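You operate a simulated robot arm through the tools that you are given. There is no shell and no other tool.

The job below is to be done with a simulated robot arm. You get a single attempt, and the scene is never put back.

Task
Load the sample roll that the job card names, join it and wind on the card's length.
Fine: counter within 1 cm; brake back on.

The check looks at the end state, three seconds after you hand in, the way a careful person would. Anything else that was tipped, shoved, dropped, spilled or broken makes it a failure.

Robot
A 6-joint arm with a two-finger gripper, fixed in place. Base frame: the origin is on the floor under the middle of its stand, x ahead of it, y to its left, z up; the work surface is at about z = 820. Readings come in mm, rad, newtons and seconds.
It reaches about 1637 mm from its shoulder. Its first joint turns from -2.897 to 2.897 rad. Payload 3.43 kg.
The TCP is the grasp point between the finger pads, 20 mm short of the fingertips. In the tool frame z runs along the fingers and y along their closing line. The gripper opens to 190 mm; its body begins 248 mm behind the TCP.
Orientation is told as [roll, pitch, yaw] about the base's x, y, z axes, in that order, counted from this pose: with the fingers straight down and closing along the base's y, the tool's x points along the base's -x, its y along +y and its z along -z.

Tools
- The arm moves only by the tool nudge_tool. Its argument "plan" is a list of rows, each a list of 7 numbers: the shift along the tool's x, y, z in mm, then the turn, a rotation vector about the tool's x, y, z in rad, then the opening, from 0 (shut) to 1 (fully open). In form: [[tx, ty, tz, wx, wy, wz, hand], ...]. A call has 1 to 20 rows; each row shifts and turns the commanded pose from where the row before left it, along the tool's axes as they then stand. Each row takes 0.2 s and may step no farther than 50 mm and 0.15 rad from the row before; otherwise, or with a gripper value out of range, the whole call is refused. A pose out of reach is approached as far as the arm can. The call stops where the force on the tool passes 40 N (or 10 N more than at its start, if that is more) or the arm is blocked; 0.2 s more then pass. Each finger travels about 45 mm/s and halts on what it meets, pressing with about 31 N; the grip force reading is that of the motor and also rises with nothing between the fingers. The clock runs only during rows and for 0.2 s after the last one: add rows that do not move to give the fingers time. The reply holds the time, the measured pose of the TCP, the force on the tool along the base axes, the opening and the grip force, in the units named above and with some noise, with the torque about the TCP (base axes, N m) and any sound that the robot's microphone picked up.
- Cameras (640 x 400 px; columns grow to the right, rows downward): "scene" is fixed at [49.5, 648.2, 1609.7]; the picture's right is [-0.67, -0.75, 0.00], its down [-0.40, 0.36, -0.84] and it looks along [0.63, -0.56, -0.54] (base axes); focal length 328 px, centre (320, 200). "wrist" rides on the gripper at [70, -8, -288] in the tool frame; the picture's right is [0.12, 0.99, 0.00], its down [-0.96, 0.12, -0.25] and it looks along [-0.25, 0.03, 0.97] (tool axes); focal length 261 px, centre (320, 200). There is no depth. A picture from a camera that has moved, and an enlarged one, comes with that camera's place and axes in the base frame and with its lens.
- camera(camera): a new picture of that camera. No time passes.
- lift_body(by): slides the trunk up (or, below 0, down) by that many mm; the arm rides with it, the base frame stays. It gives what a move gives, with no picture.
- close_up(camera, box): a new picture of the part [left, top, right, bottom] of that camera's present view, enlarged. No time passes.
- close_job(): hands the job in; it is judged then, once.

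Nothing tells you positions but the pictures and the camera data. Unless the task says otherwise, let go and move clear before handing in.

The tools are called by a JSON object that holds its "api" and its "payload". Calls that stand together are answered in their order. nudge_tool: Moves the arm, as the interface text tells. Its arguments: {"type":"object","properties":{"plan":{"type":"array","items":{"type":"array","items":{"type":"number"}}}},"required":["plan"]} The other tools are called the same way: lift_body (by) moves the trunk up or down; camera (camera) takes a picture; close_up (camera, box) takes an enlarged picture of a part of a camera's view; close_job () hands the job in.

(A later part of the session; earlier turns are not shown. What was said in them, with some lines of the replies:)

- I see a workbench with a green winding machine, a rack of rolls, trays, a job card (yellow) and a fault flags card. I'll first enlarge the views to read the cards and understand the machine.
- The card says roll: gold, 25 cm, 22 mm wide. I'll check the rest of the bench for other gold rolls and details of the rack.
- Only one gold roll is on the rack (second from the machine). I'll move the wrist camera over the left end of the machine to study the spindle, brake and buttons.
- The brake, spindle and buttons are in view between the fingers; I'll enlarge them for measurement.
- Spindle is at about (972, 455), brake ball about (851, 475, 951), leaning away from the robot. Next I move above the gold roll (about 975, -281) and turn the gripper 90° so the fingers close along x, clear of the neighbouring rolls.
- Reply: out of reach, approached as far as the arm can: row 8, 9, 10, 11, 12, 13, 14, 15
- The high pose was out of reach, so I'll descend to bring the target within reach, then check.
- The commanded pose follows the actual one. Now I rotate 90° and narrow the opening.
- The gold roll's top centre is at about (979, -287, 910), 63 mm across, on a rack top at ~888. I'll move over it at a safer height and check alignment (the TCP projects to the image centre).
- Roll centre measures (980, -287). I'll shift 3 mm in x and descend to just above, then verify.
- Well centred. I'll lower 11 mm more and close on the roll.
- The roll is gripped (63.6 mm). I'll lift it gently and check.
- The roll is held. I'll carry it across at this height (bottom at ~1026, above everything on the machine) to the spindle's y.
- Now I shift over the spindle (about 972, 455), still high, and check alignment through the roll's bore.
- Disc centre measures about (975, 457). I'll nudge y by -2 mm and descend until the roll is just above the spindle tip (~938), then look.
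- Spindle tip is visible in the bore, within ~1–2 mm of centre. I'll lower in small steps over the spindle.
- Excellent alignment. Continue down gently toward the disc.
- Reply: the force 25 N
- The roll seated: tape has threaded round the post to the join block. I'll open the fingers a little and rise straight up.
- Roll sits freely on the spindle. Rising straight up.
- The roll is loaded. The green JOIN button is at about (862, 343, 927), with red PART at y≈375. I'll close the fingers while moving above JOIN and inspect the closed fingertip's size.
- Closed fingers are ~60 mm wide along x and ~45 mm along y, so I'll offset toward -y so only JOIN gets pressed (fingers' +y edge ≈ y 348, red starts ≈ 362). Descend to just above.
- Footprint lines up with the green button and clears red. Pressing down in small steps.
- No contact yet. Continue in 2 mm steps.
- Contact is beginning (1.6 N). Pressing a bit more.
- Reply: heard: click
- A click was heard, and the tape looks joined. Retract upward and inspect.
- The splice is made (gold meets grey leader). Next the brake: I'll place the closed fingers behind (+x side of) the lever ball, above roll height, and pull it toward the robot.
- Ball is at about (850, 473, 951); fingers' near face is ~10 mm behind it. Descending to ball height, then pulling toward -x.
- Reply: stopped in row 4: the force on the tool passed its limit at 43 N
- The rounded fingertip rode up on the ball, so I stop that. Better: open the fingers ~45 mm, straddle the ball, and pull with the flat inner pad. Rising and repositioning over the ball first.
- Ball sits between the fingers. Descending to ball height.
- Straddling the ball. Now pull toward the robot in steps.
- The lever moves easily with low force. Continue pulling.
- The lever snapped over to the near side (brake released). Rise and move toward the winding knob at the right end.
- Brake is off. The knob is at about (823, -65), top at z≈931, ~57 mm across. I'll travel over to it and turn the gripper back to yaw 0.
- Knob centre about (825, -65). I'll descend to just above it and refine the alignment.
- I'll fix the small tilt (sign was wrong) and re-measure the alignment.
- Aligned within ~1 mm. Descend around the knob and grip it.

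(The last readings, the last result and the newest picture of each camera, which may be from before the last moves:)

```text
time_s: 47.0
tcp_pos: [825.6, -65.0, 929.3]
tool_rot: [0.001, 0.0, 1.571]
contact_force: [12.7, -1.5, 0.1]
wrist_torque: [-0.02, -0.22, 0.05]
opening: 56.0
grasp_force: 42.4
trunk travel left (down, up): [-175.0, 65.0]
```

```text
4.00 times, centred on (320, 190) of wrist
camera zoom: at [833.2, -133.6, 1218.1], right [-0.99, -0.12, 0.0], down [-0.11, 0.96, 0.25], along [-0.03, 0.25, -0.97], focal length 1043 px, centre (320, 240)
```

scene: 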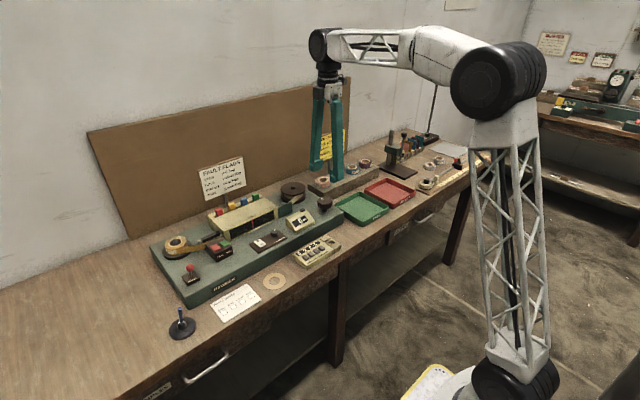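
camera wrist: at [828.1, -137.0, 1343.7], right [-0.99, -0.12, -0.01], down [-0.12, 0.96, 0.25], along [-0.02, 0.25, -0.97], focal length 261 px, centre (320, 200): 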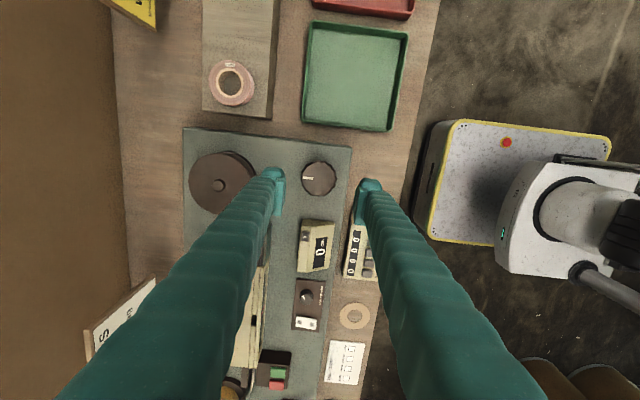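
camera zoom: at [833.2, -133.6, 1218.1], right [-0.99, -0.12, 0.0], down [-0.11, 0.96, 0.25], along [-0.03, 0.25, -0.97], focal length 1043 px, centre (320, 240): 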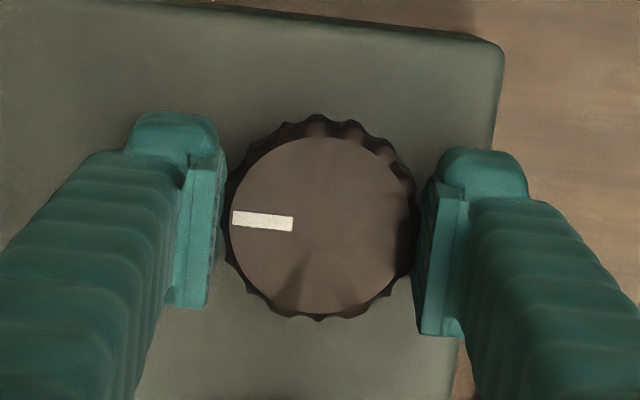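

Gripped; a slight +x side load suggests shifting ~1 mm. I'll do that and try a small counter-clockwise (from above) turn, then read the counter.

{"api": "nudge_tool", "payload": {"plan": [[0, -1, 0, 0, 0, 0, 0.2], [0, 0, 0, 0, 0, -0.1, 0.2], [0, 0, 0, 0, 0, -0.1, 0.2], [0, 0, 0, 0, 0, -0.1, 0.2], [0, 0, 0, 0, 0, 0, 0.2]]}}

{"api": "close_up", "payload": {"camera": "scene", "box": [270, 175, 350, 225]}}

{"api": "close_up", "payload": {"camera": "wrist", "box": [240, 140, 400, 240]}}

```text
time_s: 48.2
tcp_pos: [823.9, -62.7, 931.1]
tool_rot: [0.002, 0.0, 1.873]
contact_force: [7.8, 0.8, -2.0]
wrist_torque: [0.06, 0.05, -0.3]
opening: 56.5
grasp_force: 45.1
trunk travel left (down, up): [-175.0, 65.0]
```

```text
8.00 times, centred on (310, 200) of scene
camera zoom: at [49.5, 648.2, 1609.7], right [-0.67, -0.75, 0.0], down [-0.4, 0.36, -0.84], along [0.63, -0.56, -0.54], focal length 2623 px, centre (400, 200)
```

zoom: 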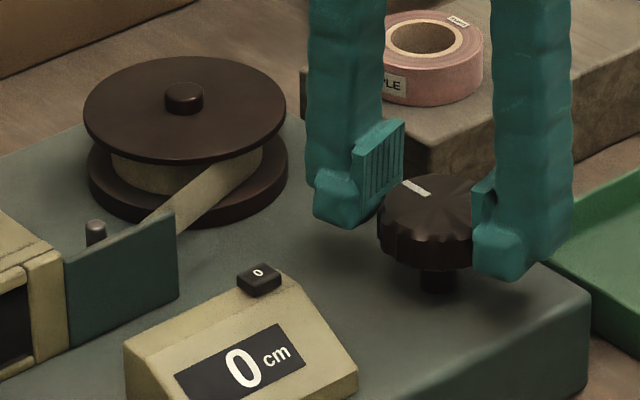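

```text
4.00 times, centred on (320, 190) of wrist
camera zoom: at [853.8, -126.8, 1218.8], right [-0.91, -0.41, 0.0], down [-0.4, 0.88, 0.25], along [-0.1, 0.23, -0.97], focal length 1043 px, centre (320, 240)
```

zoom: 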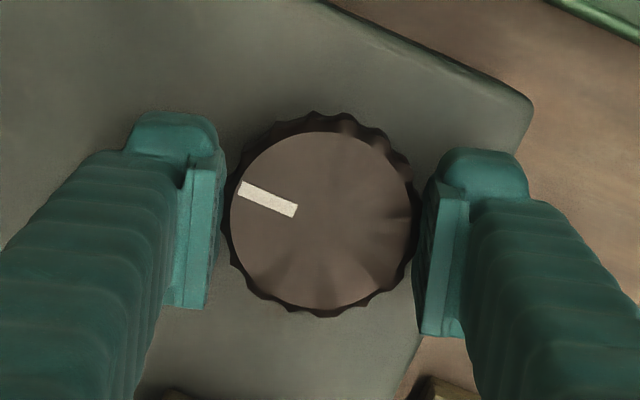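

The knob did not follow counter-clockwise (fingers slipped). Try clockwise from above.

{"api": "nudge_tool", "payload": {"plan": [[0, 0, 0, 0, 0, 0.1, 0.15], [0, 0, 0, 0, 0, 0.1, 0.15], [0, 0, 0, 0, 0, 0.1, 0.15], [0, 0, 0, 0, 0, 0.1, 0.15], [0, 0, 0, 0, 0, 0.1, 0.15], [0, 0, 0, 0, 0, 0, 0.15]]}}

{"api": "close_up", "payload": {"camera": "scene", "box": [270, 175, 350, 225]}}

{"api": "close_up", "payload": {"camera": "wrist", "box": [240, 140, 400, 240]}}

```text
time_s: 49.6
tcp_pos: [826.0, -62.9, 930.7]
tool_rot: [0.002, -0.001, 1.368]
contact_force: [18.4, 7.1, -5.2]
wrist_torque: [0.21, -0.22, 0.04]
opening: 56.4
grasp_force: 44.7
trunk travel left (down, up): [-175.0, 65.0]
```

```text
8.00 times, centred on (310, 200) of scene
camera zoom: at [49.5, 648.2, 1609.7], right [-0.67, -0.75, 0.0], down [-0.4, 0.36, -0.84], along [0.63, -0.56, -0.54], focal length 2623 px, centre (400, 200)
```

zoom: 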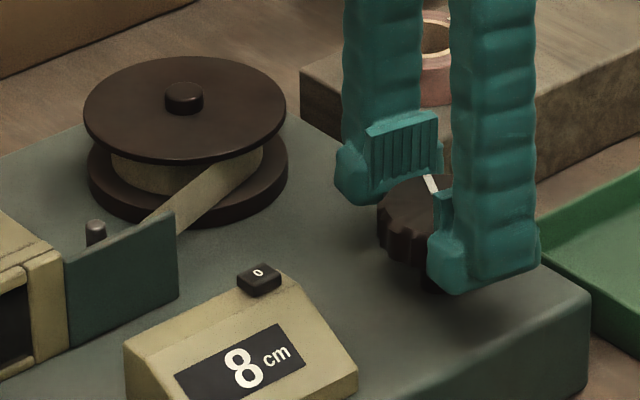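

```text
4.00 times, centred on (320, 190) of wrist
camera zoom: at [819.8, -132.7, 1218.8], right [-1.0, 0.08, 0.0], down [0.08, 0.97, 0.25], along [0.02, 0.25, -0.97], focal length 1043 px, centre (320, 240)
```

zoom: 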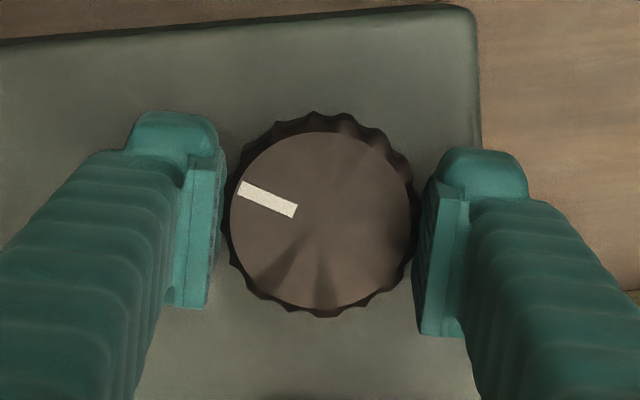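

Clockwise winds on: 8 cm for 0.5 rad (~16 cm/rad). I need 17 cm more (≈1.06 rad); I'll wind 0.75 rad now, then finish in fine steps.

{"api": "nudge_tool", "payload": {"plan": [[-0.6, -0.9, 0, 0, 0, 0, 0.15], [0, 0, 0, 0, 0, 0.1, 0.15], [0, 0, 0, 0, 0, 0.1, 0.15], [0, 0, 0, 0, 0, 0.1, 0.15], [0, 0, 0, 0, 0, 0.1, 0.15], [0, 0, 0, 0, 0, 0.1, 0.15], [0, 0, 0, 0, 0, 0.1, 0.15], [0, 0, 0, 0, 0, 0.1, 0.15], [0, 0, 0, 0, 0, 0.05, 0.15], [0, 0, 0, 0, 0, 0, 0.15]]}}

{"api": "close_up", "payload": {"camera": "scene", "box": [270, 175, 350, 225]}}

{"api": "close_up", "payload": {"camera": "wrist", "box": [240, 140, 400, 240]}}

```text
time_s: 51.8
tcp_pos: [825.2, -64.3, 930.9]
tool_rot: [0.0, 0.001, 0.621]
contact_force: [12.9, 1.9, -9.1]
wrist_torque: [0.0, -0.02, 0.03]
opening: 56.5
grasp_force: 45.1
trunk travel left (down, up): [-175.0, 65.0]
```

```text
8.00 times, centred on (310, 200) of scene
camera zoom: at [49.5, 648.2, 1609.7], right [-0.67, -0.75, 0.0], down [-0.4, 0.36, -0.84], along [0.63, -0.56, -0.54], focal length 2623 px, centre (400, 200)
```

zoom: 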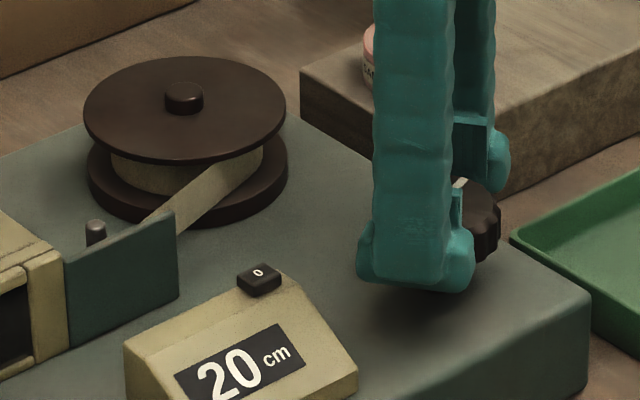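

```text
4.00 times, centred on (320, 190) of wrist
camera zoom: at [774.4, -110.6, 1219.1], right [-0.67, 0.74, 0.0], down [0.72, 0.65, 0.25], along [0.18, 0.17, -0.97], focal length 1043 px, centre (320, 240)
```

zoom: 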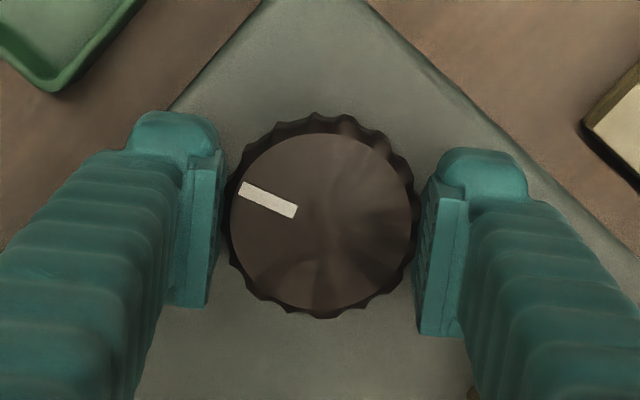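

20 cm now, exactly 16 cm/rad. Need 0.31 rad more; I'll do 0.25 and then check.

{"api": "nudge_tool", "payload": {"plan": [[0, 0, 0, 0, 0, 0.09, 0.15], [0, 0, 0, 0, 0, 0.09, 0.15], [0, 0, 0, 0, 0, 0.07, 0.15], [0, 0, 0, 0, 0, 0, 0.15]]}}

{"api": "close_up", "payload": {"camera": "scene", "box": [270, 175, 350, 225]}}

```text
time_s: 52.8
tcp_pos: [826.9, -65.3, 931.0]
tool_rot: [0.0, 0.0, 0.366]
contact_force: [24.3, -3.0, 0.8]
wrist_torque: [0.01, -0.36, 0.02]
opening: 56.2
grasp_force: 45.5
trunk travel left (down, up): [-175.0, 65.0]
```

```text
8.00 times, centred on (310, 200) of scene
camera zoom: at [49.5, 648.2, 1609.7], right [-0.67, -0.75, 0.0], down [-0.4, 0.36, -0.84], along [0.63, -0.56, -0.54], focal length 2623 px, centre (400, 200)
```

zoom: 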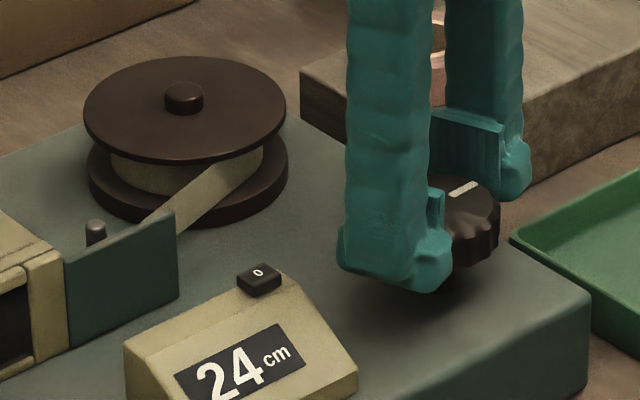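

24 cm. A final 0.06 rad with a small side-load relief.

{"api": "nudge_tool", "payload": {"plan": [[-0.9, -0.35, 0, 0, 0, 0, 0.15], [0, 0, 0, 0, 0, 0.03, 0.15], [0, 0, 0, 0, 0, 0.03, 0.15], [0, 0, 0, 0, 0, 0, 0.15]]}}

{"api": "close_up", "payload": {"camera": "scene", "box": [270, 175, 350, 225]}}

```text
time_s: 53.8
tcp_pos: [825.6, -65.0, 930.0]
tool_rot: [0.001, 0.002, 0.309]
contact_force: [8.8, -8.5, 3.5]
wrist_torque: [-0.18, 0.27, 0.03]
opening: 56.0
grasp_force: 44.9
trunk travel left (down, up): [-175.0, 65.0]
```

```text
8.00 times, centred on (310, 200) of scene
camera zoom: at [49.5, 648.2, 1609.7], right [-0.67, -0.75, 0.0], down [-0.4, 0.36, -0.84], along [0.63, -0.56, -0.54], focal length 2623 px, centre (400, 200)
```

zoom: 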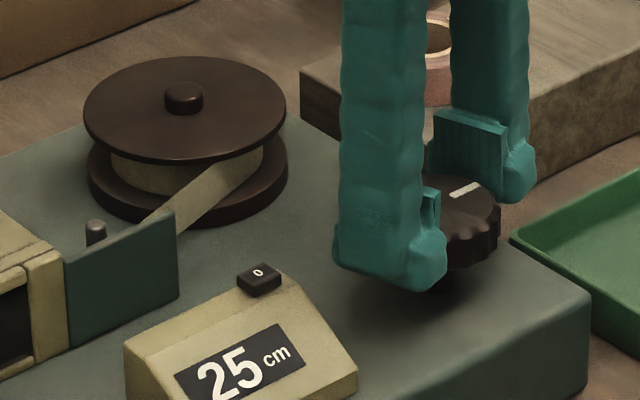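

The counter reads 25 cm. Release the knob without turning it and rise straight up.

{"api": "nudge_tool", "payload": {"plan": [[0, 0, 0, 0, 0, 0, 0.42], [0, 0, 0, 0, 0, 0, 0.42], [0, 0, 0, 0, 0, 0, 0.42], [0, 0, -15, 0, 0, 0, 0.42], [0, 0, -30, 0, 0, 0, 0.42], [0, 0, -40, 0, 0, 0, 0.42], [0, 0, -40, 0, 0, 0, 0.42], [0, 0, 0, 0, 0, 0, 0.42]]}}

{"api": "close_up", "payload": {"camera": "scene", "box": [270, 175, 350, 225]}}

{"api": "close_up", "payload": {"camera": "scene", "box": [140, 195, 300, 295]}}

```text
time_s: 55.6
tcp_pos: [829.2, -62.7, 1059.2]
tool_rot: [0.001, 0.001, 0.311]
contact_force: [-0.4, 0.1, 0.9]
wrist_torque: [-0.04, -0.02, -0.02]
opening: 79.6
grasp_force: 0.1
trunk travel left (down, up): [-175.0, 65.0]
```

```text
8.00 times, centred on (310, 200) of scene
camera zoom: at [49.5, 648.2, 1609.7], right [-0.67, -0.75, 0.0], down [-0.4, 0.36, -0.84], along [0.63, -0.56, -0.54], focal length 2623 px, centre (400, 200)
```

zoom: 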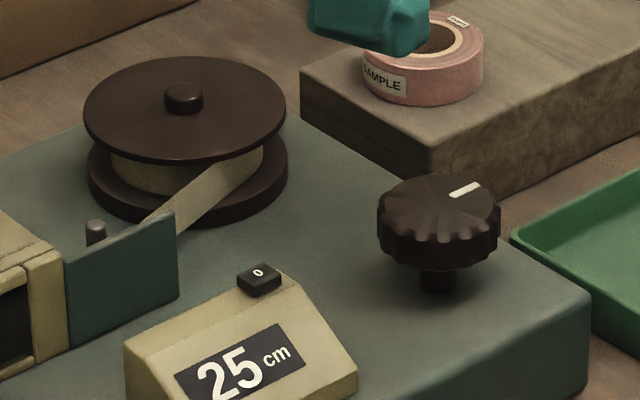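

```text
4.00 times, centred on (220, 245) of scene
camera zoom: at [49.5, 648.2, 1609.7], right [-0.67, -0.75, 0.0], down [-0.4, 0.36, -0.84], along [0.63, -0.56, -0.54], focal length 1312 px, centre (720, 20)
```

zoom: 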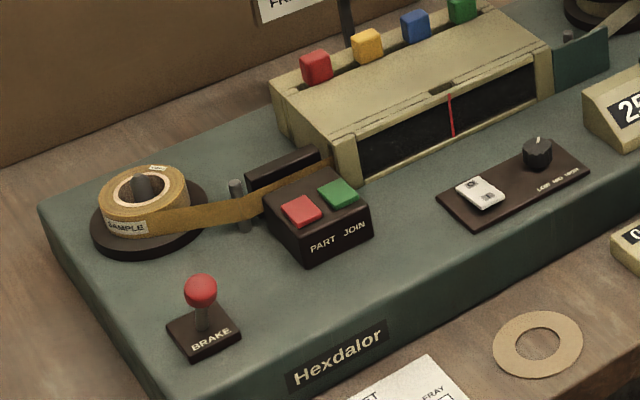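

25 cm confirmed with the knob free, and the gold tape has fed in. Now back to the brake: rotate to yaw 90° and travel over the ball.

{"api": "nudge_tool", "payload": {"plan": [[0, 0, 0, 0, 0, -0.14, 0.42], [0, 0, 0, 0, 0, -0.14, 0.42], [0, 0, 0, 0, 0, -0.14, 0.42], [0, 0, 0, 0, 0, -0.14, 0.42], [0, 0, 0, 0, 0, -0.14, 0.42], [0, 0, 0, 0, 0, -0.14, 0.42], [0, 0, 0, 0, 0, -0.14, 0.42], [0, 0, 0, 0, 0, -0.14, 0.42], [0, 0, 0, 0, 0, -0.14, 0.42], [-49, 2.6, 0, 0, 0, 0, 0.28], [-49, 2.6, 0, 0, 0, 0, 0.28], [-49, 2.6, 0, 0, 0, 0, 0.28], [-49, 2.6, 0, 0, 0, 0, 0.28], [-49, 2.6, 0, 0, 0, 0, 0.28], [-49, 2.6, 0, 0, 0, 0, 0.28], [-49, 2.6, 0, 0, 0, 0, 0.28], [-49, 2.6, 0, 0, 0, 0, 0.28], [-49, 2.6, 0, 0, 0, 0, 0.28], [-49, 2.6, 0, 0, 0, 0, 0.28], [-49, 2.6, 0, 0, 0, 0, 0.28]]}}

{"api": "camera", "payload": {"camera": "wrist"}}

{"api": "close_up", "payload": {"camera": "wrist", "box": [240, 130, 400, 230]}}

```text
time_s: 59.8
tcp_pos: [800.3, 476.1, 1056.1]
tool_rot: [0.0, 0.0, 1.567]
contact_force: [-0.2, -0.9, 1.2]
wrist_torque: [0.19, -0.02, 0.01]
opening: 53.1
grasp_force: 0.1
trunk travel left (down, up): [-175.0, 65.0]
```

```text
taken
camera wrist: at [809.0, 406.3, 1344.6], right [-0.99, -0.12, 0.0], down [-0.11, 0.96, 0.25], along [-0.03, 0.25, -0.97], focal length 261 px, centre (320, 200)
```

wrist: 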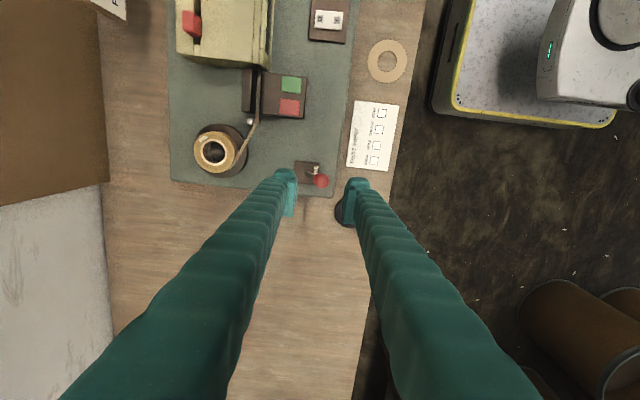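

```text
4.00 times, centred on (320, 180) of wrist
camera zoom: at [809.0, 406.3, 1344.6], right [-0.99, -0.12, 0.0], down [-0.11, 0.96, 0.25], along [-0.03, 0.25, -0.97], focal length 1043 px, centre (320, 280)
```

zoom: 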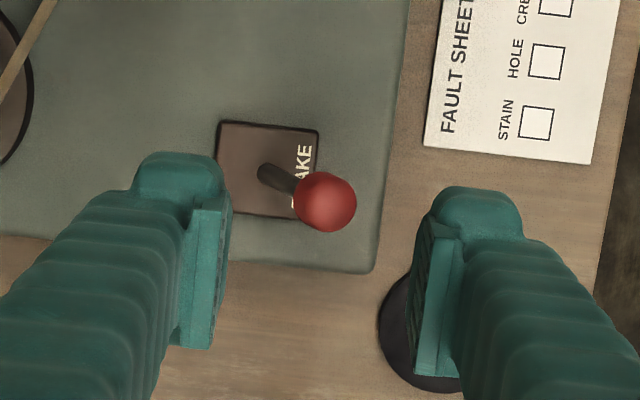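

The ball is centred between the fingers (about x 797). Descend to ball height.

{"api": "nudge_tool", "payload": {"plan": [[0, 2, 30, 0, 0, 0, 0.28], [0, 0, 30, 0, 0, 0, 0.28], [0, 0, 30, 0, 0, 0, 0.28], [0, 0, 15, 0, 0, 0, 0.28], [0, 0, 0, 0, 0, 0, 0.28]]}}

{"api": "close_up", "payload": {"camera": "wrist", "box": [240, 130, 400, 230]}}

```text
time_s: 61.0
tcp_pos: [799.7, 477.9, 949.6]
tool_rot: [0.002, -0.002, 1.569]
contact_force: [0.8, -0.3, -0.5]
wrist_torque: [0.04, 0.01, 0.0]
opening: 53.1
grasp_force: 0.1
trunk travel left (down, up): [-175.0, 65.0]
```

```text
4.00 times, centred on (320, 180) of wrist
camera zoom: at [808.0, 407.7, 1238.2], right [-0.99, -0.12, 0.0], down [-0.11, 0.96, 0.25], along [-0.03, 0.25, -0.97], focal length 1043 px, centre (320, 280)
```

zoom: 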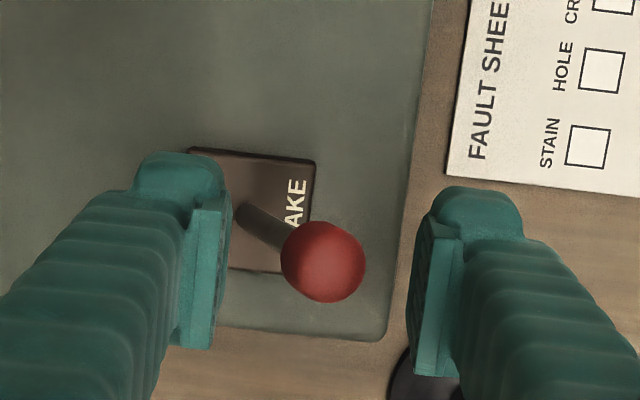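

Now push the lever away (+x) in steps until it snaps over.

{"api": "nudge_tool", "payload": {"plan": [[0, -8, 0, 0, 0, 0, 0.28], [0, -8, 0, 0, 0, 0, 0.28], [0, -7, 0, 0, 0, 0, 0.28], [0, -7, 0, 0, 0, 0, 0.28], [0, -7, 0, 0, 0, 0, 0.28], [0, -7, 0, 0, 0, 0, 0.28], [0, -6, 0, 0, 0, 0, 0.28], [0, 0, 0, 0, 0, 0, 0.28]]}}

{"api": "close_up", "payload": {"camera": "wrist", "box": [240, 130, 400, 230]}}

{"api": "close_up", "payload": {"camera": "scene", "box": [140, 215, 236, 290]}}

```text
time_s: 62.8
tcp_pos: [845.2, 476.6, 950.7]
tool_rot: [0.001, 0.001, 1.57]
contact_force: [0.1, 0.1, -0.5]
wrist_torque: [0.0, 0.0, 0.02]
opening: 53.3
grasp_force: 0.0
trunk travel left (down, up): [-175.0, 65.0]
```

```text
4.00 times, centred on (320, 180) of wrist
camera zoom: at [854.6, 407.2, 1238.6], right [-0.99, -0.12, 0.0], down [-0.11, 0.96, 0.25], along [-0.03, 0.24, -0.97], focal length 1043 px, centre (320, 280)
```

zoom: 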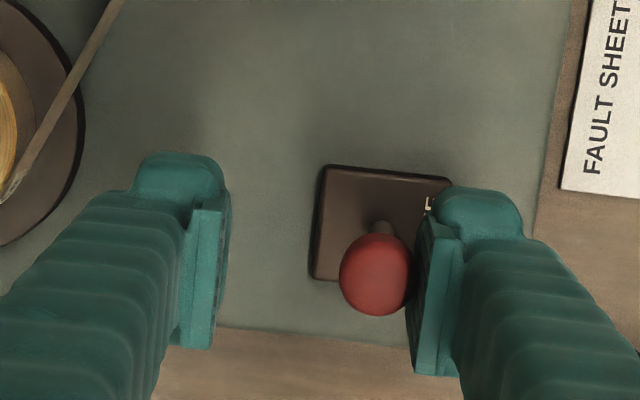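

```text
5.33 times, centred on (188, 252) of scene
camera zoom: at [49.5, 648.2, 1609.7], right [-0.67, -0.75, 0.0], down [-0.4, 0.36, -0.84], along [0.63, -0.56, -0.54], focal length 1749 px, centre (1024, -80)
```

zoom: 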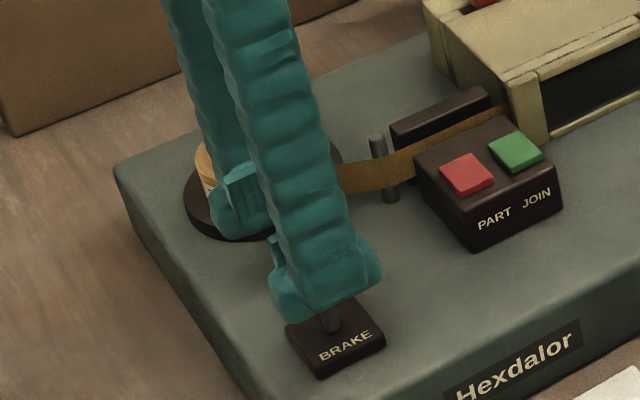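

Lever is near vertical, still against the near pad. Push a little further.

{"api": "nudge_tool", "payload": {"plan": [[0, -6, 0, 0, 0, 0, 0.28], [0, -5, 0, 0, 0, 0, 0.28], [0, -4, 0, 0, 0, 0, 0.28], [0, 0, 0, 0, 0, 0, 0.28]]}}

{"api": "close_up", "payload": {"camera": "wrist", "box": [240, 130, 400, 230]}}

{"api": "close_up", "payload": {"camera": "scene", "box": [140, 215, 236, 290]}}

```text
time_s: 63.8
tcp_pos: [862.5, 476.8, 949.9]
tool_rot: [0.002, 0.0, 1.568]
contact_force: [1.1, 0.8, 1.1]
wrist_torque: [0.02, 0.01, 0.05]
opening: 53.3
grasp_force: 0.0
trunk travel left (down, up): [-175.0, 65.0]
```

```text
4.00 times, centred on (320, 180) of wrist
camera zoom: at [870.8, 407.4, 1238.4], right [-0.99, -0.12, 0.0], down [-0.11, 0.96, 0.25], along [-0.03, 0.25, -0.97], focal length 1043 px, centre (320, 280)
```

zoom: 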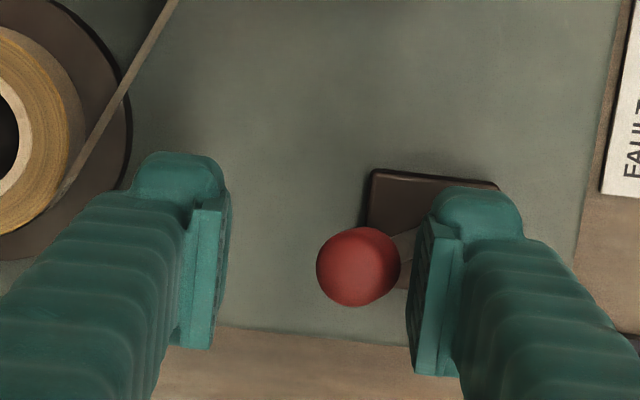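

```text
5.33 times, centred on (188, 252) of scene
camera zoom: at [49.5, 648.2, 1609.7], right [-0.67, -0.75, 0.0], down [-0.4, 0.36, -0.84], along [0.63, -0.56, -0.54], focal length 1749 px, centre (1024, -80)
```

zoom: 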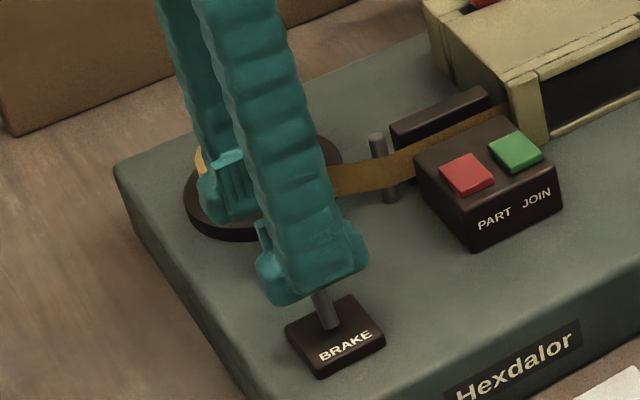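

The lever snapped back to its original side (brake on). Re-centre the fingers around the ball, then rise clear.

{"api": "nudge_tool", "payload": {"plan": [[0, 10, 0, 0, 0, 0, 0.28], [0, 0, -15, 0, 0, 0, 0.28], [0, 0, -30, 0, 0, 0, 0.28], [0, 0, -40, 0, 0, 0, 0.28], [0, 0, -40, 0, 0, 0, 0.28], [0, 30, -20, 0, 0, 0, 0.28], [0, 40, 0, 0, 0, 0, 0.28], [0, 40, 0, 0, 0, 0, 0.28], [0, 0, 0, 0, 0, 0, 0.28]]}}

{"api": "camera", "payload": {"camera": "scene"}}

{"api": "close_up", "payload": {"camera": "scene", "box": [140, 215, 236, 290]}}

{"api": "close_up", "payload": {"camera": "scene", "box": [250, 165, 360, 235]}}

{"api": "camera", "payload": {"camera": "wrist"}}

```text
time_s: 65.8
tcp_pos: [740.9, 475.4, 1096.9]
tool_rot: [0.0, 0.001, 1.57]
contact_force: [-0.4, 0.0, 0.4]
wrist_torque: [0.05, -0.06, 0.0]
opening: 53.1
grasp_force: 0.2
trunk travel left (down, up): [-175.0, 65.0]
```

```text
taken
```

scene: 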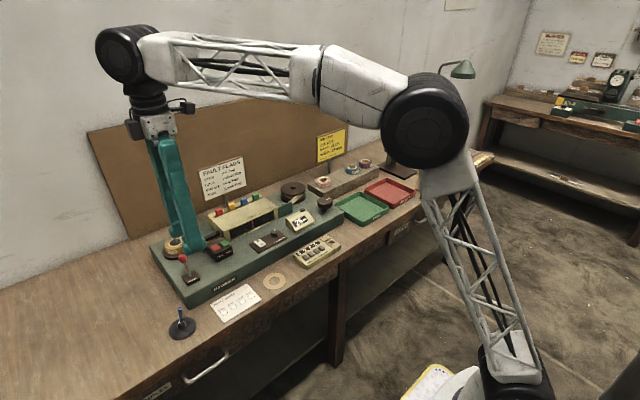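

```text
5.33 times, centred on (188, 252) of scene
camera zoom: at [49.5, 648.2, 1609.7], right [-0.67, -0.75, 0.0], down [-0.4, 0.36, -0.84], along [0.63, -0.56, -0.54], focal length 1749 px, centre (1024, -80)
```

zoom: 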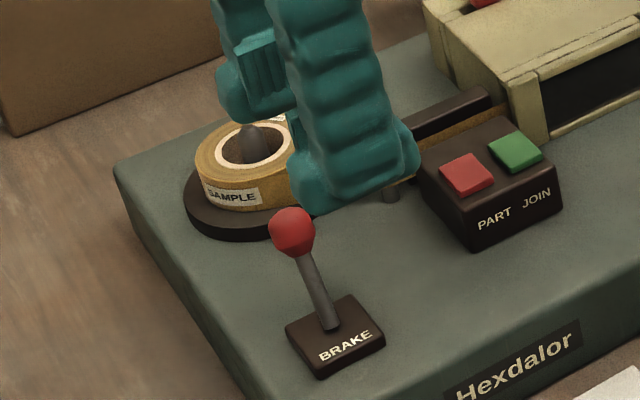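

```text
5.71 times, centred on (305, 200) of scene
camera zoom: at [49.5, 648.2, 1609.7], right [-0.67, -0.75, 0.0], down [-0.4, 0.36, -0.84], along [0.63, -0.56, -0.54], focal length 1874 px, centre (406, 200)
```

zoom: 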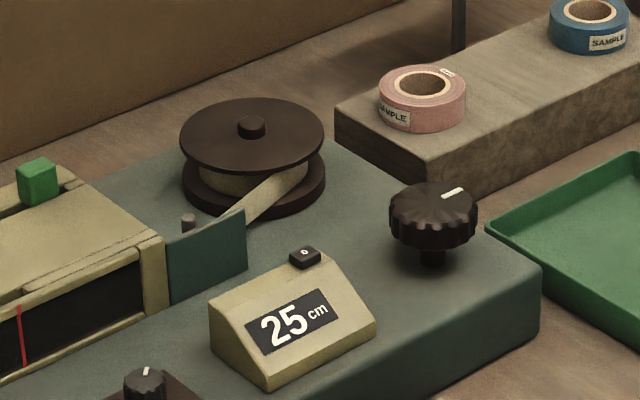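

```text
taken
camera wrist: at [749.3, 405.9, 1385.0], right [-0.99, -0.12, 0.0], down [-0.11, 0.96, 0.25], along [-0.03, 0.25, -0.97], focal length 261 px, centre (320, 200)
```

wrist: 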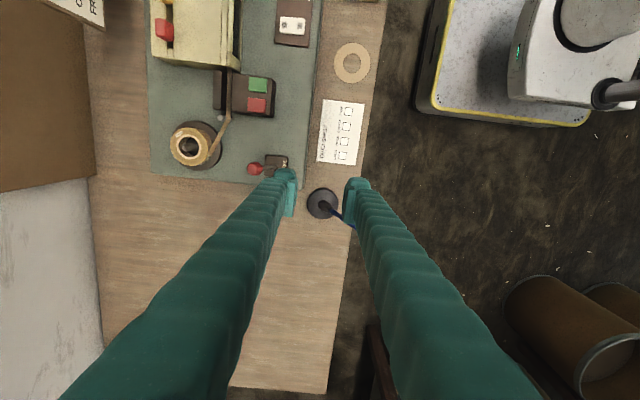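

The gold roll sits on its spindle, the splice is made and the counter reads 25 cm. The brake lever is back in its starting position and the arm is clear of everything. Handing in.

{"api": "close_job", "payload": {}}

```text
The job is handed in.
```

The gold sample roll is loaded and joined, and 25 cm is wound on, as the job card asks. I handed the job in and have no verdict yet.

- **Roll:** the gold roll sits on the left spindle, and its tape runs round the post into the join block.
- **Join:** I pressed JOIN once and heard a click. The gold tape met the grey leader and then fed through as I wound.
- **Length:** the counter reads 25 cm, and it held there after I let go of the knob. It only winds clockwise, and I did not overshoot.
- **Brake:** the lever is back where it started, leaning away from the robot, which I took to be the "on" position. I had flipped it only to wind.

My first push on the brake lever slid up the ball and stopped at the force limit, so I repositioned and moved it with the fingers either side of the ball. In the last pictures nothing else looked moved or tipped, and the arm was clear of the bench.
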